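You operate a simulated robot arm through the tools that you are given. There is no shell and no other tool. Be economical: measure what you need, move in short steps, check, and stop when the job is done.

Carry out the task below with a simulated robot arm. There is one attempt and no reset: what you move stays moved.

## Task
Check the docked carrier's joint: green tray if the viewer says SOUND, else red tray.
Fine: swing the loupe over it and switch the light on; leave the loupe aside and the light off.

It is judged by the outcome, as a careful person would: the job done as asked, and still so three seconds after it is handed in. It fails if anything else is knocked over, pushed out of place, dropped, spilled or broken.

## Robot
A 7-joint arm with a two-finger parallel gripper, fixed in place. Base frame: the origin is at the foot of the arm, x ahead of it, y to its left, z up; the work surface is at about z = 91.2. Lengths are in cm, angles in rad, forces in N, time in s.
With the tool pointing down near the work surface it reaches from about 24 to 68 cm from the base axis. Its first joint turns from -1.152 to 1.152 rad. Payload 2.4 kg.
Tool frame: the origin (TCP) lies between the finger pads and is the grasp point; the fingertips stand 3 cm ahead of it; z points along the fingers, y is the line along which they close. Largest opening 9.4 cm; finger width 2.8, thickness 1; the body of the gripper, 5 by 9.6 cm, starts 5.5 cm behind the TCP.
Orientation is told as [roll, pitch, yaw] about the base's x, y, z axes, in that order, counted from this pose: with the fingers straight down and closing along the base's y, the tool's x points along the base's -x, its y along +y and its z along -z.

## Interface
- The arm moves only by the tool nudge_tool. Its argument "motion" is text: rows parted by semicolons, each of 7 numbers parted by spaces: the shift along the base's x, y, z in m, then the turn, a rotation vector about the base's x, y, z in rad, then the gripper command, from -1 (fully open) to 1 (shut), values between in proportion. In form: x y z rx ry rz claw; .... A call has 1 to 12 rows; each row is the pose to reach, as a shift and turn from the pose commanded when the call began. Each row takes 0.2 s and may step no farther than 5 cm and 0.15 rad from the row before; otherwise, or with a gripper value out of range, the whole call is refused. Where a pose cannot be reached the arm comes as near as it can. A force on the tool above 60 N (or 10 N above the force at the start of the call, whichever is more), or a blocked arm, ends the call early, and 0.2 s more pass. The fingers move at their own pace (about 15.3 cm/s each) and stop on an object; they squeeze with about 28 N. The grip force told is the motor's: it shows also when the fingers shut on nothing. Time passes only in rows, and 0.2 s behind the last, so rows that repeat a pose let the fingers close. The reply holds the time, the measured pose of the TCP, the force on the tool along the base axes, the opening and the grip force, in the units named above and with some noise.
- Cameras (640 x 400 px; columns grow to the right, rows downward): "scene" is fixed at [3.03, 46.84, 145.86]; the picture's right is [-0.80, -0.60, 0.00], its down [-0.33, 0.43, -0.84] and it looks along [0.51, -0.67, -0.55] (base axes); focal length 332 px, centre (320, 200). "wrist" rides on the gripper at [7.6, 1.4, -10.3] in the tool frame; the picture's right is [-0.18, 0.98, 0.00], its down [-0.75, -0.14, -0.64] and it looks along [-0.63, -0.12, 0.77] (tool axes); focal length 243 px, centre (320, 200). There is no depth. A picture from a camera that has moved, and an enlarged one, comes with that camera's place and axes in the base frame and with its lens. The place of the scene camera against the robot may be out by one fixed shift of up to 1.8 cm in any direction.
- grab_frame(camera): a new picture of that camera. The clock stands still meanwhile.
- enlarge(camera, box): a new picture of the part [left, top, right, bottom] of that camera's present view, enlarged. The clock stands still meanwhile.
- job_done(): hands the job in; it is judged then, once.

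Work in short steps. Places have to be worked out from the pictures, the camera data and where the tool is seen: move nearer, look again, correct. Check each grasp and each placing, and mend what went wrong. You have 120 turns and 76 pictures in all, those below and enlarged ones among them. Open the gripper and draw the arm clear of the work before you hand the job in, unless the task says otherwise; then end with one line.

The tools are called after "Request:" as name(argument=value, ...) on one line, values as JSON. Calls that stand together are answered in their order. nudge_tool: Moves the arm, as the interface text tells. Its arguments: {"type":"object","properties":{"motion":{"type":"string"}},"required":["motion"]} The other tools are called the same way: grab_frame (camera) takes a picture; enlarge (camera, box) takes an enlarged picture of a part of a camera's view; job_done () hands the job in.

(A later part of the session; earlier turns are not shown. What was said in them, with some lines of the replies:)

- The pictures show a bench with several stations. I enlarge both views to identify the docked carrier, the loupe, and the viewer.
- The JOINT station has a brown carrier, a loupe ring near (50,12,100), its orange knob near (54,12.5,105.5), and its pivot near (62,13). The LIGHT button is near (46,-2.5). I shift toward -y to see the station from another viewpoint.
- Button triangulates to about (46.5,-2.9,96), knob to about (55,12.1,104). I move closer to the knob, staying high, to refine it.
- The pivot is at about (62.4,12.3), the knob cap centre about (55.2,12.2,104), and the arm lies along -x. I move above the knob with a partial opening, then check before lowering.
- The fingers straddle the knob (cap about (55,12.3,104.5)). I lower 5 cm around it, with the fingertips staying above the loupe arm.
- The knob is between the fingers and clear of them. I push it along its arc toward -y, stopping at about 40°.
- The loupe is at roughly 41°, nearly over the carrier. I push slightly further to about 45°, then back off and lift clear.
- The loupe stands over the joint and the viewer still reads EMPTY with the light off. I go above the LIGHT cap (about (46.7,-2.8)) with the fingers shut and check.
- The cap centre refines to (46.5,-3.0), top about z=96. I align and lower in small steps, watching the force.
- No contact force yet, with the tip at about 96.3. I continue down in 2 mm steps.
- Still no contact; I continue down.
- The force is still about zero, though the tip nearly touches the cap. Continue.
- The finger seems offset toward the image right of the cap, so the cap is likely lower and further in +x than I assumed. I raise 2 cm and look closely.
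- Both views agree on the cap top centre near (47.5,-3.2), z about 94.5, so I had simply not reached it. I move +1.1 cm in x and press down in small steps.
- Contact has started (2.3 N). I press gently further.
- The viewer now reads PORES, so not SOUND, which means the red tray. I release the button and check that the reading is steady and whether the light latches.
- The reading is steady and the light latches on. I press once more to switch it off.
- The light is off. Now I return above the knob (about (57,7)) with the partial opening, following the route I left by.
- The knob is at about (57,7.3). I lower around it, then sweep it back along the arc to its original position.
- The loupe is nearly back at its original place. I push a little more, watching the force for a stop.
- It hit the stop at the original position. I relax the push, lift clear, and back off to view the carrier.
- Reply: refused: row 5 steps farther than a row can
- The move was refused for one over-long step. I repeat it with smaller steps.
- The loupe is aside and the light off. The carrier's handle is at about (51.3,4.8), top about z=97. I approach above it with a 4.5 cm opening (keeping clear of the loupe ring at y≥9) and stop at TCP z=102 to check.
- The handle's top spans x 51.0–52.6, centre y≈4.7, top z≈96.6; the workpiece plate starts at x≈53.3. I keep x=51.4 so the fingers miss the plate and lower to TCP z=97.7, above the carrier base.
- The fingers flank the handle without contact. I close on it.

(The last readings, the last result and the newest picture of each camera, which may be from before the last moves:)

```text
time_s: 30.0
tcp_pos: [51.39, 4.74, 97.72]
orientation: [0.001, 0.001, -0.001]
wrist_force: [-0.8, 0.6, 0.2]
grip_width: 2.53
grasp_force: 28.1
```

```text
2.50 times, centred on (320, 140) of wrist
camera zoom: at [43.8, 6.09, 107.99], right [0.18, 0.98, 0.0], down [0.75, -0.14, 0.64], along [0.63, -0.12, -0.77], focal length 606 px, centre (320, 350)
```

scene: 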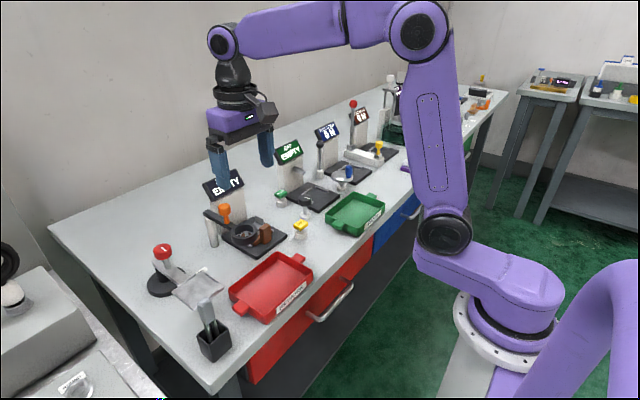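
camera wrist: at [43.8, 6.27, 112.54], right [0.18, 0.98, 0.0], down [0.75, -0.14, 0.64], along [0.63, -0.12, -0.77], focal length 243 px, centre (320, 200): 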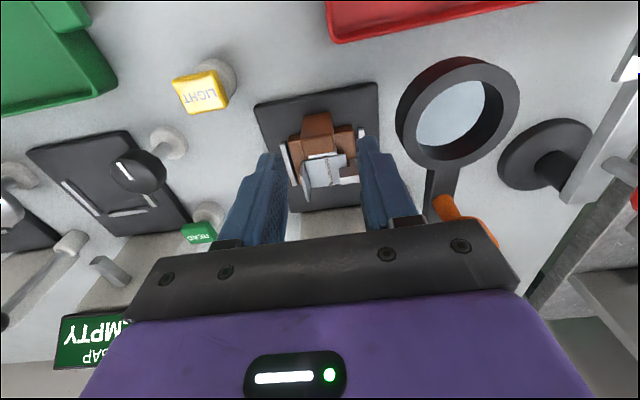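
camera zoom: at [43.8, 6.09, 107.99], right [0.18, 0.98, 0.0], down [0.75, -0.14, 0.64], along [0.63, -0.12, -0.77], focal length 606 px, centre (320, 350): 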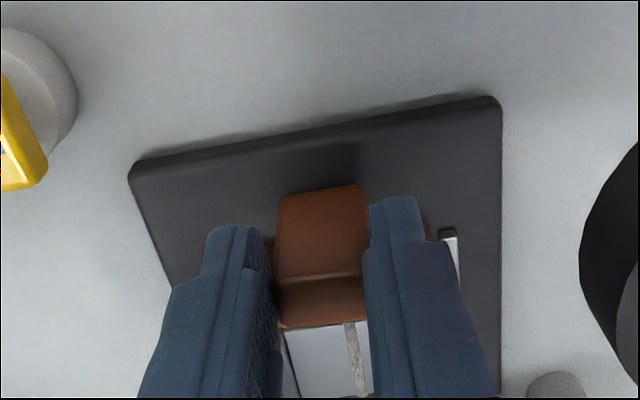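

Gripped at 2.53 cm with 28 N. I lift slowly by 4 cm and check.

Request:
nudge_tool(motion="0 0 0.005 0 0 0 1;0 0 0.015 0 0 0 1;0 0 0.025 0 0 0 1;0 -0.002 0.04 0 0 0 1;0 -0.002 0.04 0 0 0 1")

Request:
enlarge(camera="scene", box=[170, 150, 330, 290])

```text
time_s: 31.2
tcp_pos: [51.56, 4.34, 101.79]
orientation: [0.001, 0.001, -0.001]
wrist_force: [-0.3, 0.8, 1.0]
grip_width: 0.01
grasp_force: 28.0
```

```text
2.86 times, centred on (250, 220) of scene
camera zoom: at [3.03, 46.84, 145.86], right [-0.8, -0.6, 0.0], down [-0.33, 0.43, -0.84], along [0.51, -0.67, -0.55], focal length 949 px, centre (520, 143)
```

zoom: 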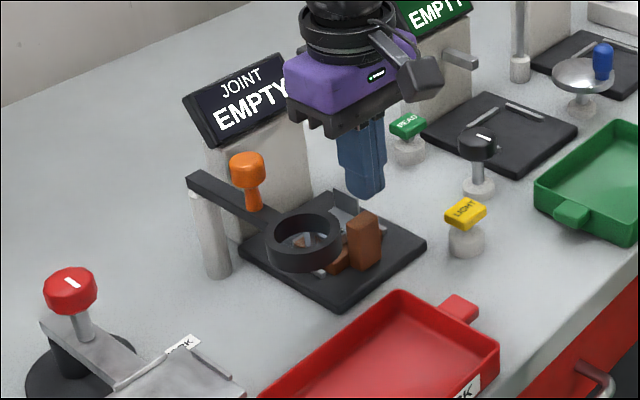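

The grip slipped off the top of the handle; the carrier stayed in its dock. I open and look closely to re-measure heights.

Request:
nudge_tool(motion="0 0.003 0.005 0 0 0 0.4;0 0.003 0.005 0 0 0 0.05;0 0.003 0.005 0 0 0 0.05")

Request:
enlarge(camera="wrist", box=[250, 80, 390, 220])

Request:
enlarge(camera="scene", box=[230, 195, 300, 255])

```text
time_s: 32.0
tcp_pos: [51.5, 4.78, 102.33]
orientation: [0.001, -0.001, 0.0]
wrist_force: [0.3, 0.1, 0.2]
grip_width: 4.44
grasp_force: 0.1
```

```text
2.86 times, centred on (320, 150) of wrist
camera zoom: at [43.87, 6.13, 112.42], right [0.18, 0.98, 0.0], down [0.75, -0.14, 0.64], along [0.63, -0.12, -0.77], focal length 693 px, centre (320, 343)
```

zoom: 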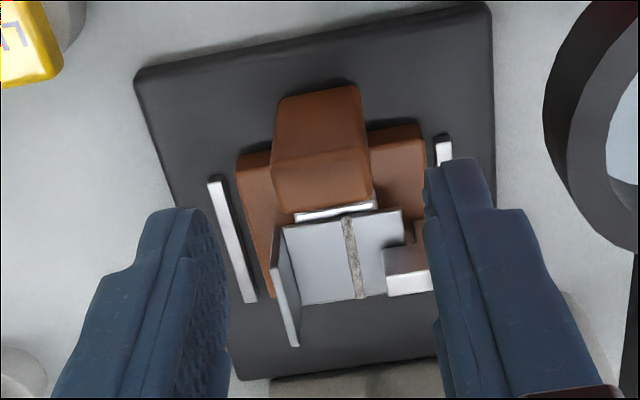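

```text
6.67 times, centred on (265, 225) of scene
camera zoom: at [3.03, 46.84, 145.86], right [-0.8, -0.6, 0.0], down [-0.33, 0.43, -0.84], along [0.51, -0.67, -0.55], focal length 2214 px, centre (687, 33)
```

zoom: 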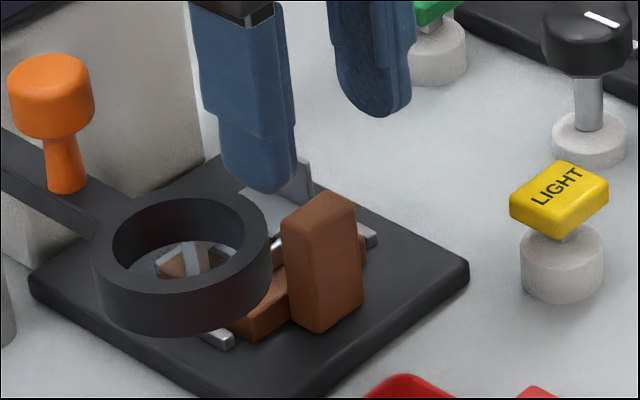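

My height estimates ran about 1 cm high (as with the button), so the earlier overlap was tiny. I go deeper, to TCP z≈96.4, slowly, with x +0.4.

Request:
nudge_tool(motion="0.004 -0.001 -0.03 0 0 0 0.05;0.004 -0.001 -0.045 0 0 0 0.05;0.004 -0.001 -0.05 0 0 0 0.05;0.004 -0.001 -0.054 0 0 0 0.05;0.004 -0.001 -0.057 0 0 0 0.05;0.004 -0.001 -0.059 0 0 0 0.05")

Request:
enlarge(camera="scene", box=[210, 175, 300, 255])

Request:
enlarge(camera="wrist", box=[230, 60, 410, 220])

```text
time_s: 33.4
tcp_pos: [51.77, 4.58, 96.35]
orientation: [-0.001, 0.0, 0.0]
wrist_force: [-0.3, -0.6, 0.3]
grip_width: 4.47
grasp_force: 0.0
```

```text
5.00 times, centred on (255, 215) of scene
camera zoom: at [3.03, 46.84, 145.86], right [-0.8, -0.6, 0.0], down [-0.33, 0.43, -0.84], along [0.51, -0.67, -0.55], focal length 1660 px, centre (645, 125)
```

zoom: 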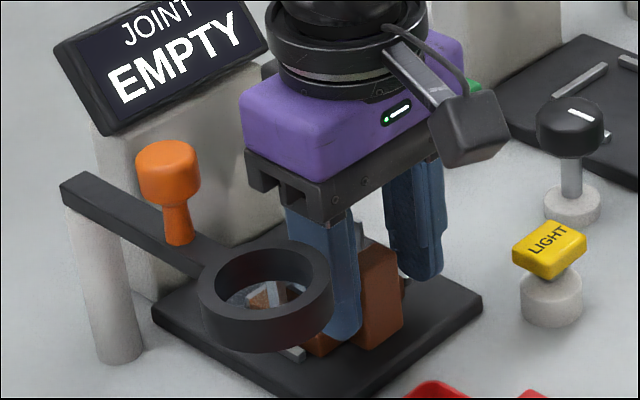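

```text
2.50 times, centred on (320, 140) of wrist
camera zoom: at [44.2, 5.97, 106.57], right [0.18, 0.98, 0.0], down [0.75, -0.14, 0.64], along [0.63, -0.12, -0.77], focal length 606 px, centre (320, 350)
```

zoom: 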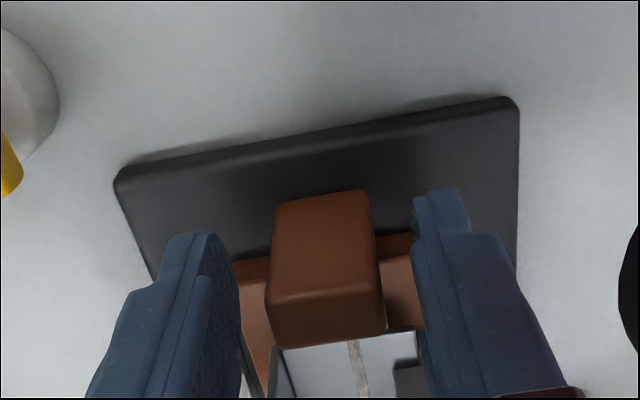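

No contact, and the finger now reaches well down the handle. I close.

Request:
nudge_tool(motion="0 0 0 0 0 0 0.3;0 0 0 0 0 0 0.7;0 0 0 0 0 0 1;0 0 0 0 0 0 1;0 0 0 0 0 0 1")

Request:
nudge_tool(motion="0 0 0.003 0 0 0 1;0 0 0.007 0 0 0 1;0 0 0.012 0 0 0 1")

Request:
enlarge(camera="scene", box=[210, 175, 300, 255])

```text
time_s: 34.6
tcp_pos: [51.93, 4.48, 96.49]
orientation: [0.0, -0.002, 0.001]
wrist_force: [-0.8, 0.6, 29.2]
grip_width: 2.51
grasp_force: 27.9
```

```text
time_s: 35.4
tcp_pos: [51.76, 4.52, 97.57]
orientation: [-0.001, 0.002, 0.001]
wrist_force: [0.2, -0.5, -1.1]
grip_width: 2.5
grasp_force: 28.1
```

```text
5.00 times, centred on (255, 215) of scene
camera zoom: at [3.03, 46.84, 145.86], right [-0.8, -0.6, 0.0], down [-0.33, 0.43, -0.84], along [0.51, -0.67, -0.55], focal length 1660 px, centre (645, 125)
```

zoom: 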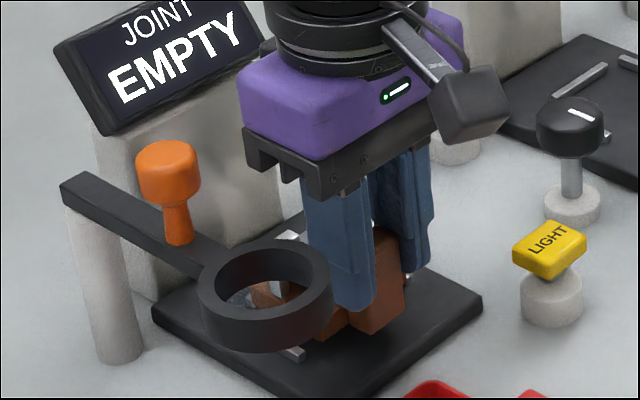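

The carrier is coming up with the gripper. I lift on, drifting slightly away from the loupe.

Request:
nudge_tool(motion="0 -0.002 0.015 0 0 0 1;0 -0.005 0.035 0 0 0 1;0 -0.005 0.06 0 0 0 1;0 -0.005 0.085 0 0 0 1;0 -0.005 0.1 0 0 0 1;0 -0.005 0.1 0 0 0 1")

Request:
grab_frame(camera="scene")

Request:
grab_frame(camera="wrist")

```text
time_s: 36.8
tcp_pos: [51.77, 4.14, 107.58]
orientation: [0.0, -0.001, 0.0]
wrist_force: [0.1, -0.3, -1.6]
grip_width: 2.52
grasp_force: 28.6
```

```text
24 pictures are left
```

scene: 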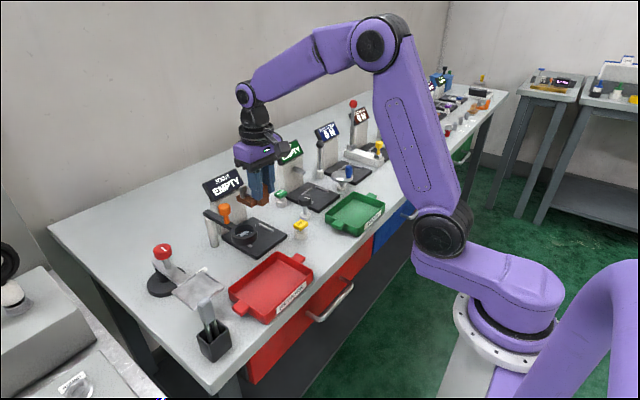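

```text
23 pictures are left
camera wrist: at [44.24, 5.57, 117.79], right [0.18, 0.98, 0.0], down [0.75, -0.14, 0.64], along [0.63, -0.12, -0.77], focal length 243 px, centre (320, 200)
```

wrist: 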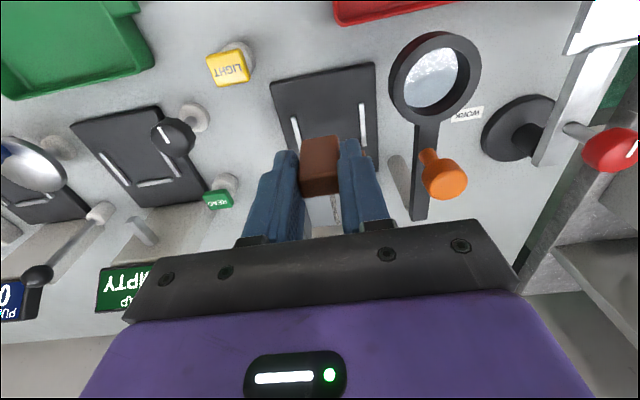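

The carrier is held firmly. I rise and move toward the robot, then over to above the red tray (about (40.4,13.6)), avoiding the loupe.

Request:
nudge_tool(motion="0 0 0.04 0 0 0 1;-0.04 0 0.04 0 0 0 1;-0.08 0.0 0.04 0 0 0 1;-0.12 0.01 0.04 0 0 0 1;-0.13 0.05 0.04 0 0 0 1;-0.13 0.09 0.04 0 0 0 1;-0.13 0.092 0.04 0 0 0 1;-0.13 0.092 0.04 0 0 0 1")

Request:
enlarge(camera="scene", box=[190, 160, 350, 330])

Request:
grab_frame(camera="wrist")

```text
time_s: 38.6
tcp_pos: [38.8, 13.22, 111.5]
orientation: [0.0, -0.001, 0.0]
wrist_force: [-0.5, 0.0, -2.6]
grip_width: 2.52
grasp_force: 27.8
```

```text
2.35 times, centred on (270, 245) of scene
camera zoom: at [3.03, 46.85, 145.86], right [-0.8, -0.6, 0.0], down [-0.33, 0.43, -0.84], along [0.51, -0.67, -0.55], focal length 781 px, centre (438, 94)
```

zoom: 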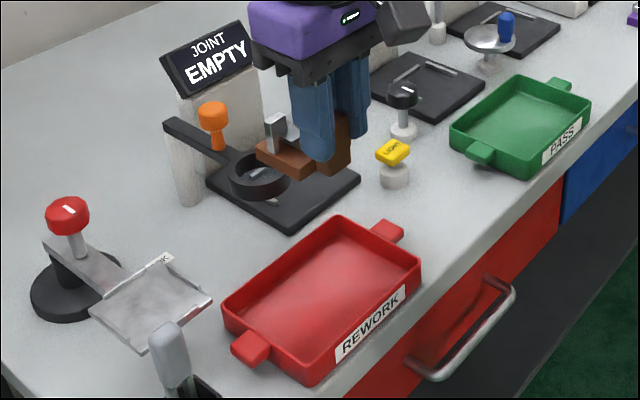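

```text
21 pictures are left
camera wrist: at [31.23, 14.65, 121.7], right [0.18, 0.98, 0.0], down [0.75, -0.14, 0.64], along [0.63, -0.12, -0.77], focal length 243 px, centre (320, 200)
```

wrist: 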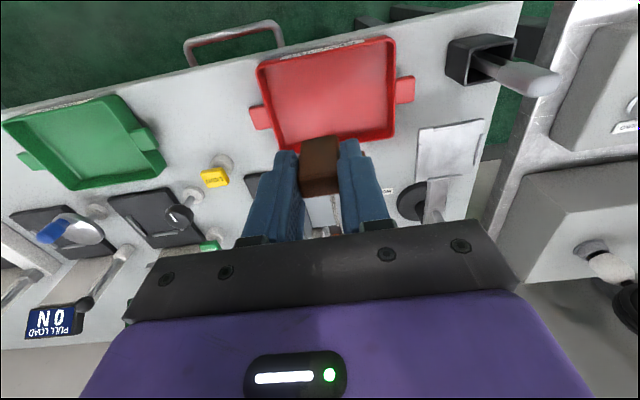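

Tray floor spans about x 36.4–44.3, y 7–21; the carrier extends about −0.7 to +5.6 cm in x from the TCP, so I aim for TCP (37.9,14). I descend to z=100.5 and check alignment.

Request:
nudge_tool(motion="-0.009 0.008 -0.02 0 0 0 1;-0.009 0.008 -0.06 0 0 0 1;-0.009 0.008 -0.1 0 0 0 1;-0.009 0.008 -0.11 0 0 0 1;-0.009 0.008 -0.11 0 0 0 1")

Request:
enlarge(camera="scene", box=[210, 190, 340, 330])

Request:
grab_frame(camera="wrist")

```text
time_s: 39.8
tcp_pos: [37.82, 13.99, 100.53]
orientation: [0.003, 0.0, 0.0]
wrist_force: [-0.1, 0.1, -1.0]
grip_width: 2.57
grasp_force: 28.3
```

```text
2.86 times, centred on (275, 260) of scene
camera zoom: at [3.03, 46.84, 145.86], right [-0.8, -0.6, 0.0], down [-0.33, 0.43, -0.84], along [0.51, -0.67, -0.55], focal length 949 px, centre (449, 29)
```

zoom: 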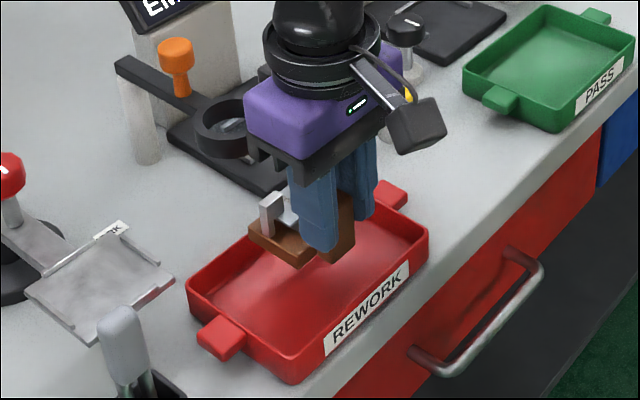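

```text
19 pictures are left
camera wrist: at [30.31, 15.37, 110.71], right [0.18, 0.98, 0.0], down [0.75, -0.14, 0.64], along [0.63, -0.12, -0.77], focal length 243 px, centre (320, 200)
```

wrist: 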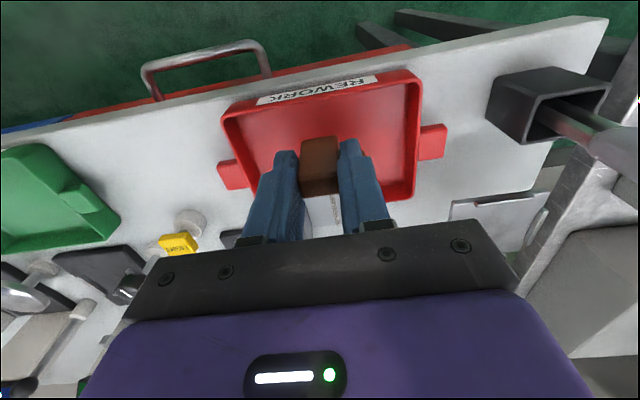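

Clearances look like about 0.7–1 cm front and back, well centred in y. I lower slowly until contact.

Request:
nudge_tool(motion="0 0 -0.012 0 0 0 1;0 0 -0.024 0 0 0 1;0 0 -0.032 0 0 0 1;0 0 -0.037 0 0 0 1;0 0 -0.04 0 0 0 1")

Request:
enlarge(camera="scene", box=[210, 190, 340, 330])

```text
time_s: 41.0
tcp_pos: [37.84, 14.07, 96.62]
orientation: [0.002, 0.001, 0.0]
wrist_force: [-0.4, -0.9, -1.0]
grip_width: 2.57
grasp_force: 28.6
```

```text
2.86 times, centred on (275, 260) of scene
camera zoom: at [3.03, 46.84, 145.86], right [-0.8, -0.6, 0.0], down [-0.33, 0.43, -0.84], along [0.51, -0.67, -0.55], focal length 949 px, centre (449, 29)
```

zoom: 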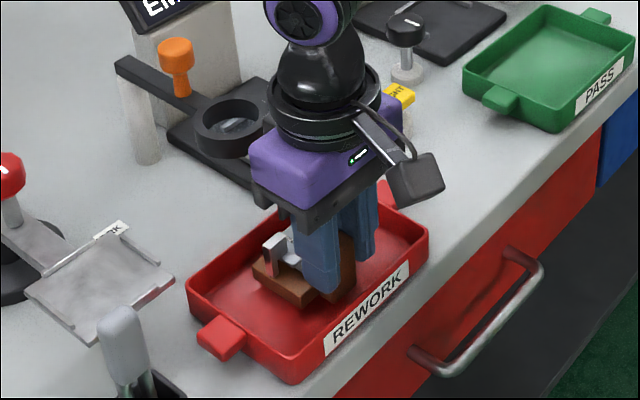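

The carrier is inside the tray and still slightly above the floor (no load change). I lower a few more millimetres.

Request:
nudge_tool(motion="0 0 -0.002 0 0 0 1;0 0 -0.004 0 0 0 1;0 0 -0.006 0 0 0 1")

```text
time_s: 41.8
tcp_pos: [37.85, 14.05, 96.02]
orientation: [0.0, -0.001, -0.001]
wrist_force: [-0.3, 0.8, -1.7]
grip_width: 2.53
grasp_force: 27.6
```

Request:
nudge_tool(motion="0 0 -0.002 0 0 0 1;0 0 -0.004 0 0 0 1")

```text
time_s: 42.4
tcp_pos: [37.81, 14.1, 95.62]
orientation: [0.0, -0.003, 0.0]
wrist_force: [-4.7, -0.6, 23.5]
grip_width: 2.53
grasp_force: 28.7
```

The floor is touched (23 N up). I ease up 2 mm, open gently, and check before lifting.

Request:
nudge_tool(motion="0 0 0.002 0 0 0 1;0 0 0.002 0 0 0 0.4;0 0 0.002 0 0 0 0.2;0 0 0.002 0 0 0 0.05;0 0 0.002 0 0 0 0.05")

Request:
nudge_tool(motion="0 0 0.02 0 0 0 0.05;0 0 0.06 0 0 0 0.05;0 0 0.1 0 0 0 0.05;-0.03 0 0.13 0 0 0 0.05;-0.06 0 0.16 0 0 0 0.05;-0.06 0 0.2 0 0 0 -0.5;-0.06 0 0.2 0 0 0 -0.5")

Request:
enlarge(camera="scene", box=[180, 150, 350, 330])

Request:
grab_frame(camera="wrist")

```text
time_s: 43.6
tcp_pos: [37.84, 14.05, 95.67]
orientation: [-0.001, 0.0, 0.0]
wrist_force: [1.0, -0.4, 0.4]
grip_width: 4.48
grasp_force: 0.0
```

```text
time_s: 45.2
tcp_pos: [31.79, 14.01, 115.81]
orientation: [0.0, 0.001, 0.0]
wrist_force: [0.6, 1.0, 0.2]
grip_width: 7.03
grasp_force: 0.1
```

```text
2.22 times, centred on (265, 240) of scene
camera zoom: at [3.03, 46.84, 145.86], right [-0.8, -0.6, 0.0], down [-0.33, 0.43, -0.84], along [0.51, -0.67, -0.55], focal length 738 px, centre (442, 111)
```

zoom: 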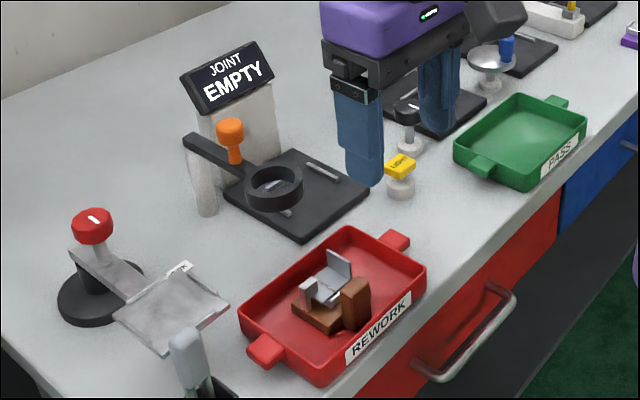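

```text
16 pictures are left
camera wrist: at [24.23, 15.56, 126.01], right [0.18, 0.98, 0.0], down [0.75, -0.14, 0.64], along [0.63, -0.12, -0.77], focal length 243 px, centre (320, 200)
```

wrist: 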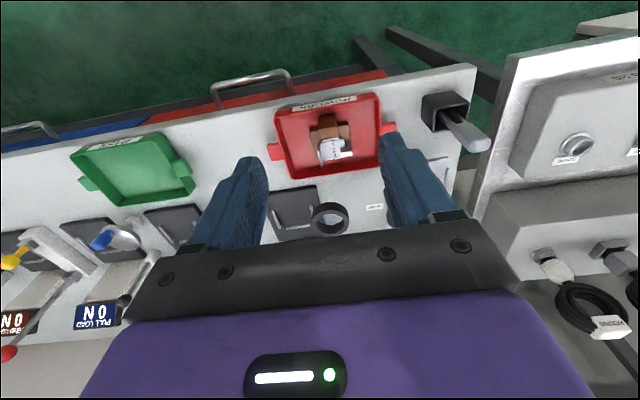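

The carrier rests flat in the red REWORK tray with its workpiece intact, the loupe is aside and the light is off. I open fully, rise a bit, and hand in.

Request:
nudge_tool(motion="0 0 0.03 0 0 0 -1;0 0 0.06 0 0 0 -1;0 0 0.06 0 0 0 -1")

Request:
job_done()

```text
time_s: 46.0
tcp_pos: [31.85, 14.01, 121.92]
orientation: [0.0, 0.0, 0.0]
wrist_force: [0.8, -0.8, -0.2]
grip_width: 9.41
grasp_force: 0.1
```

```text
The job is handed in.
```

The viewer read PORES, not SOUND, so the carrier is in the red tray; the loupe is back aside, the light is off, and the first grip slipped but the carrier only shifted a millimetre or two in its dock.
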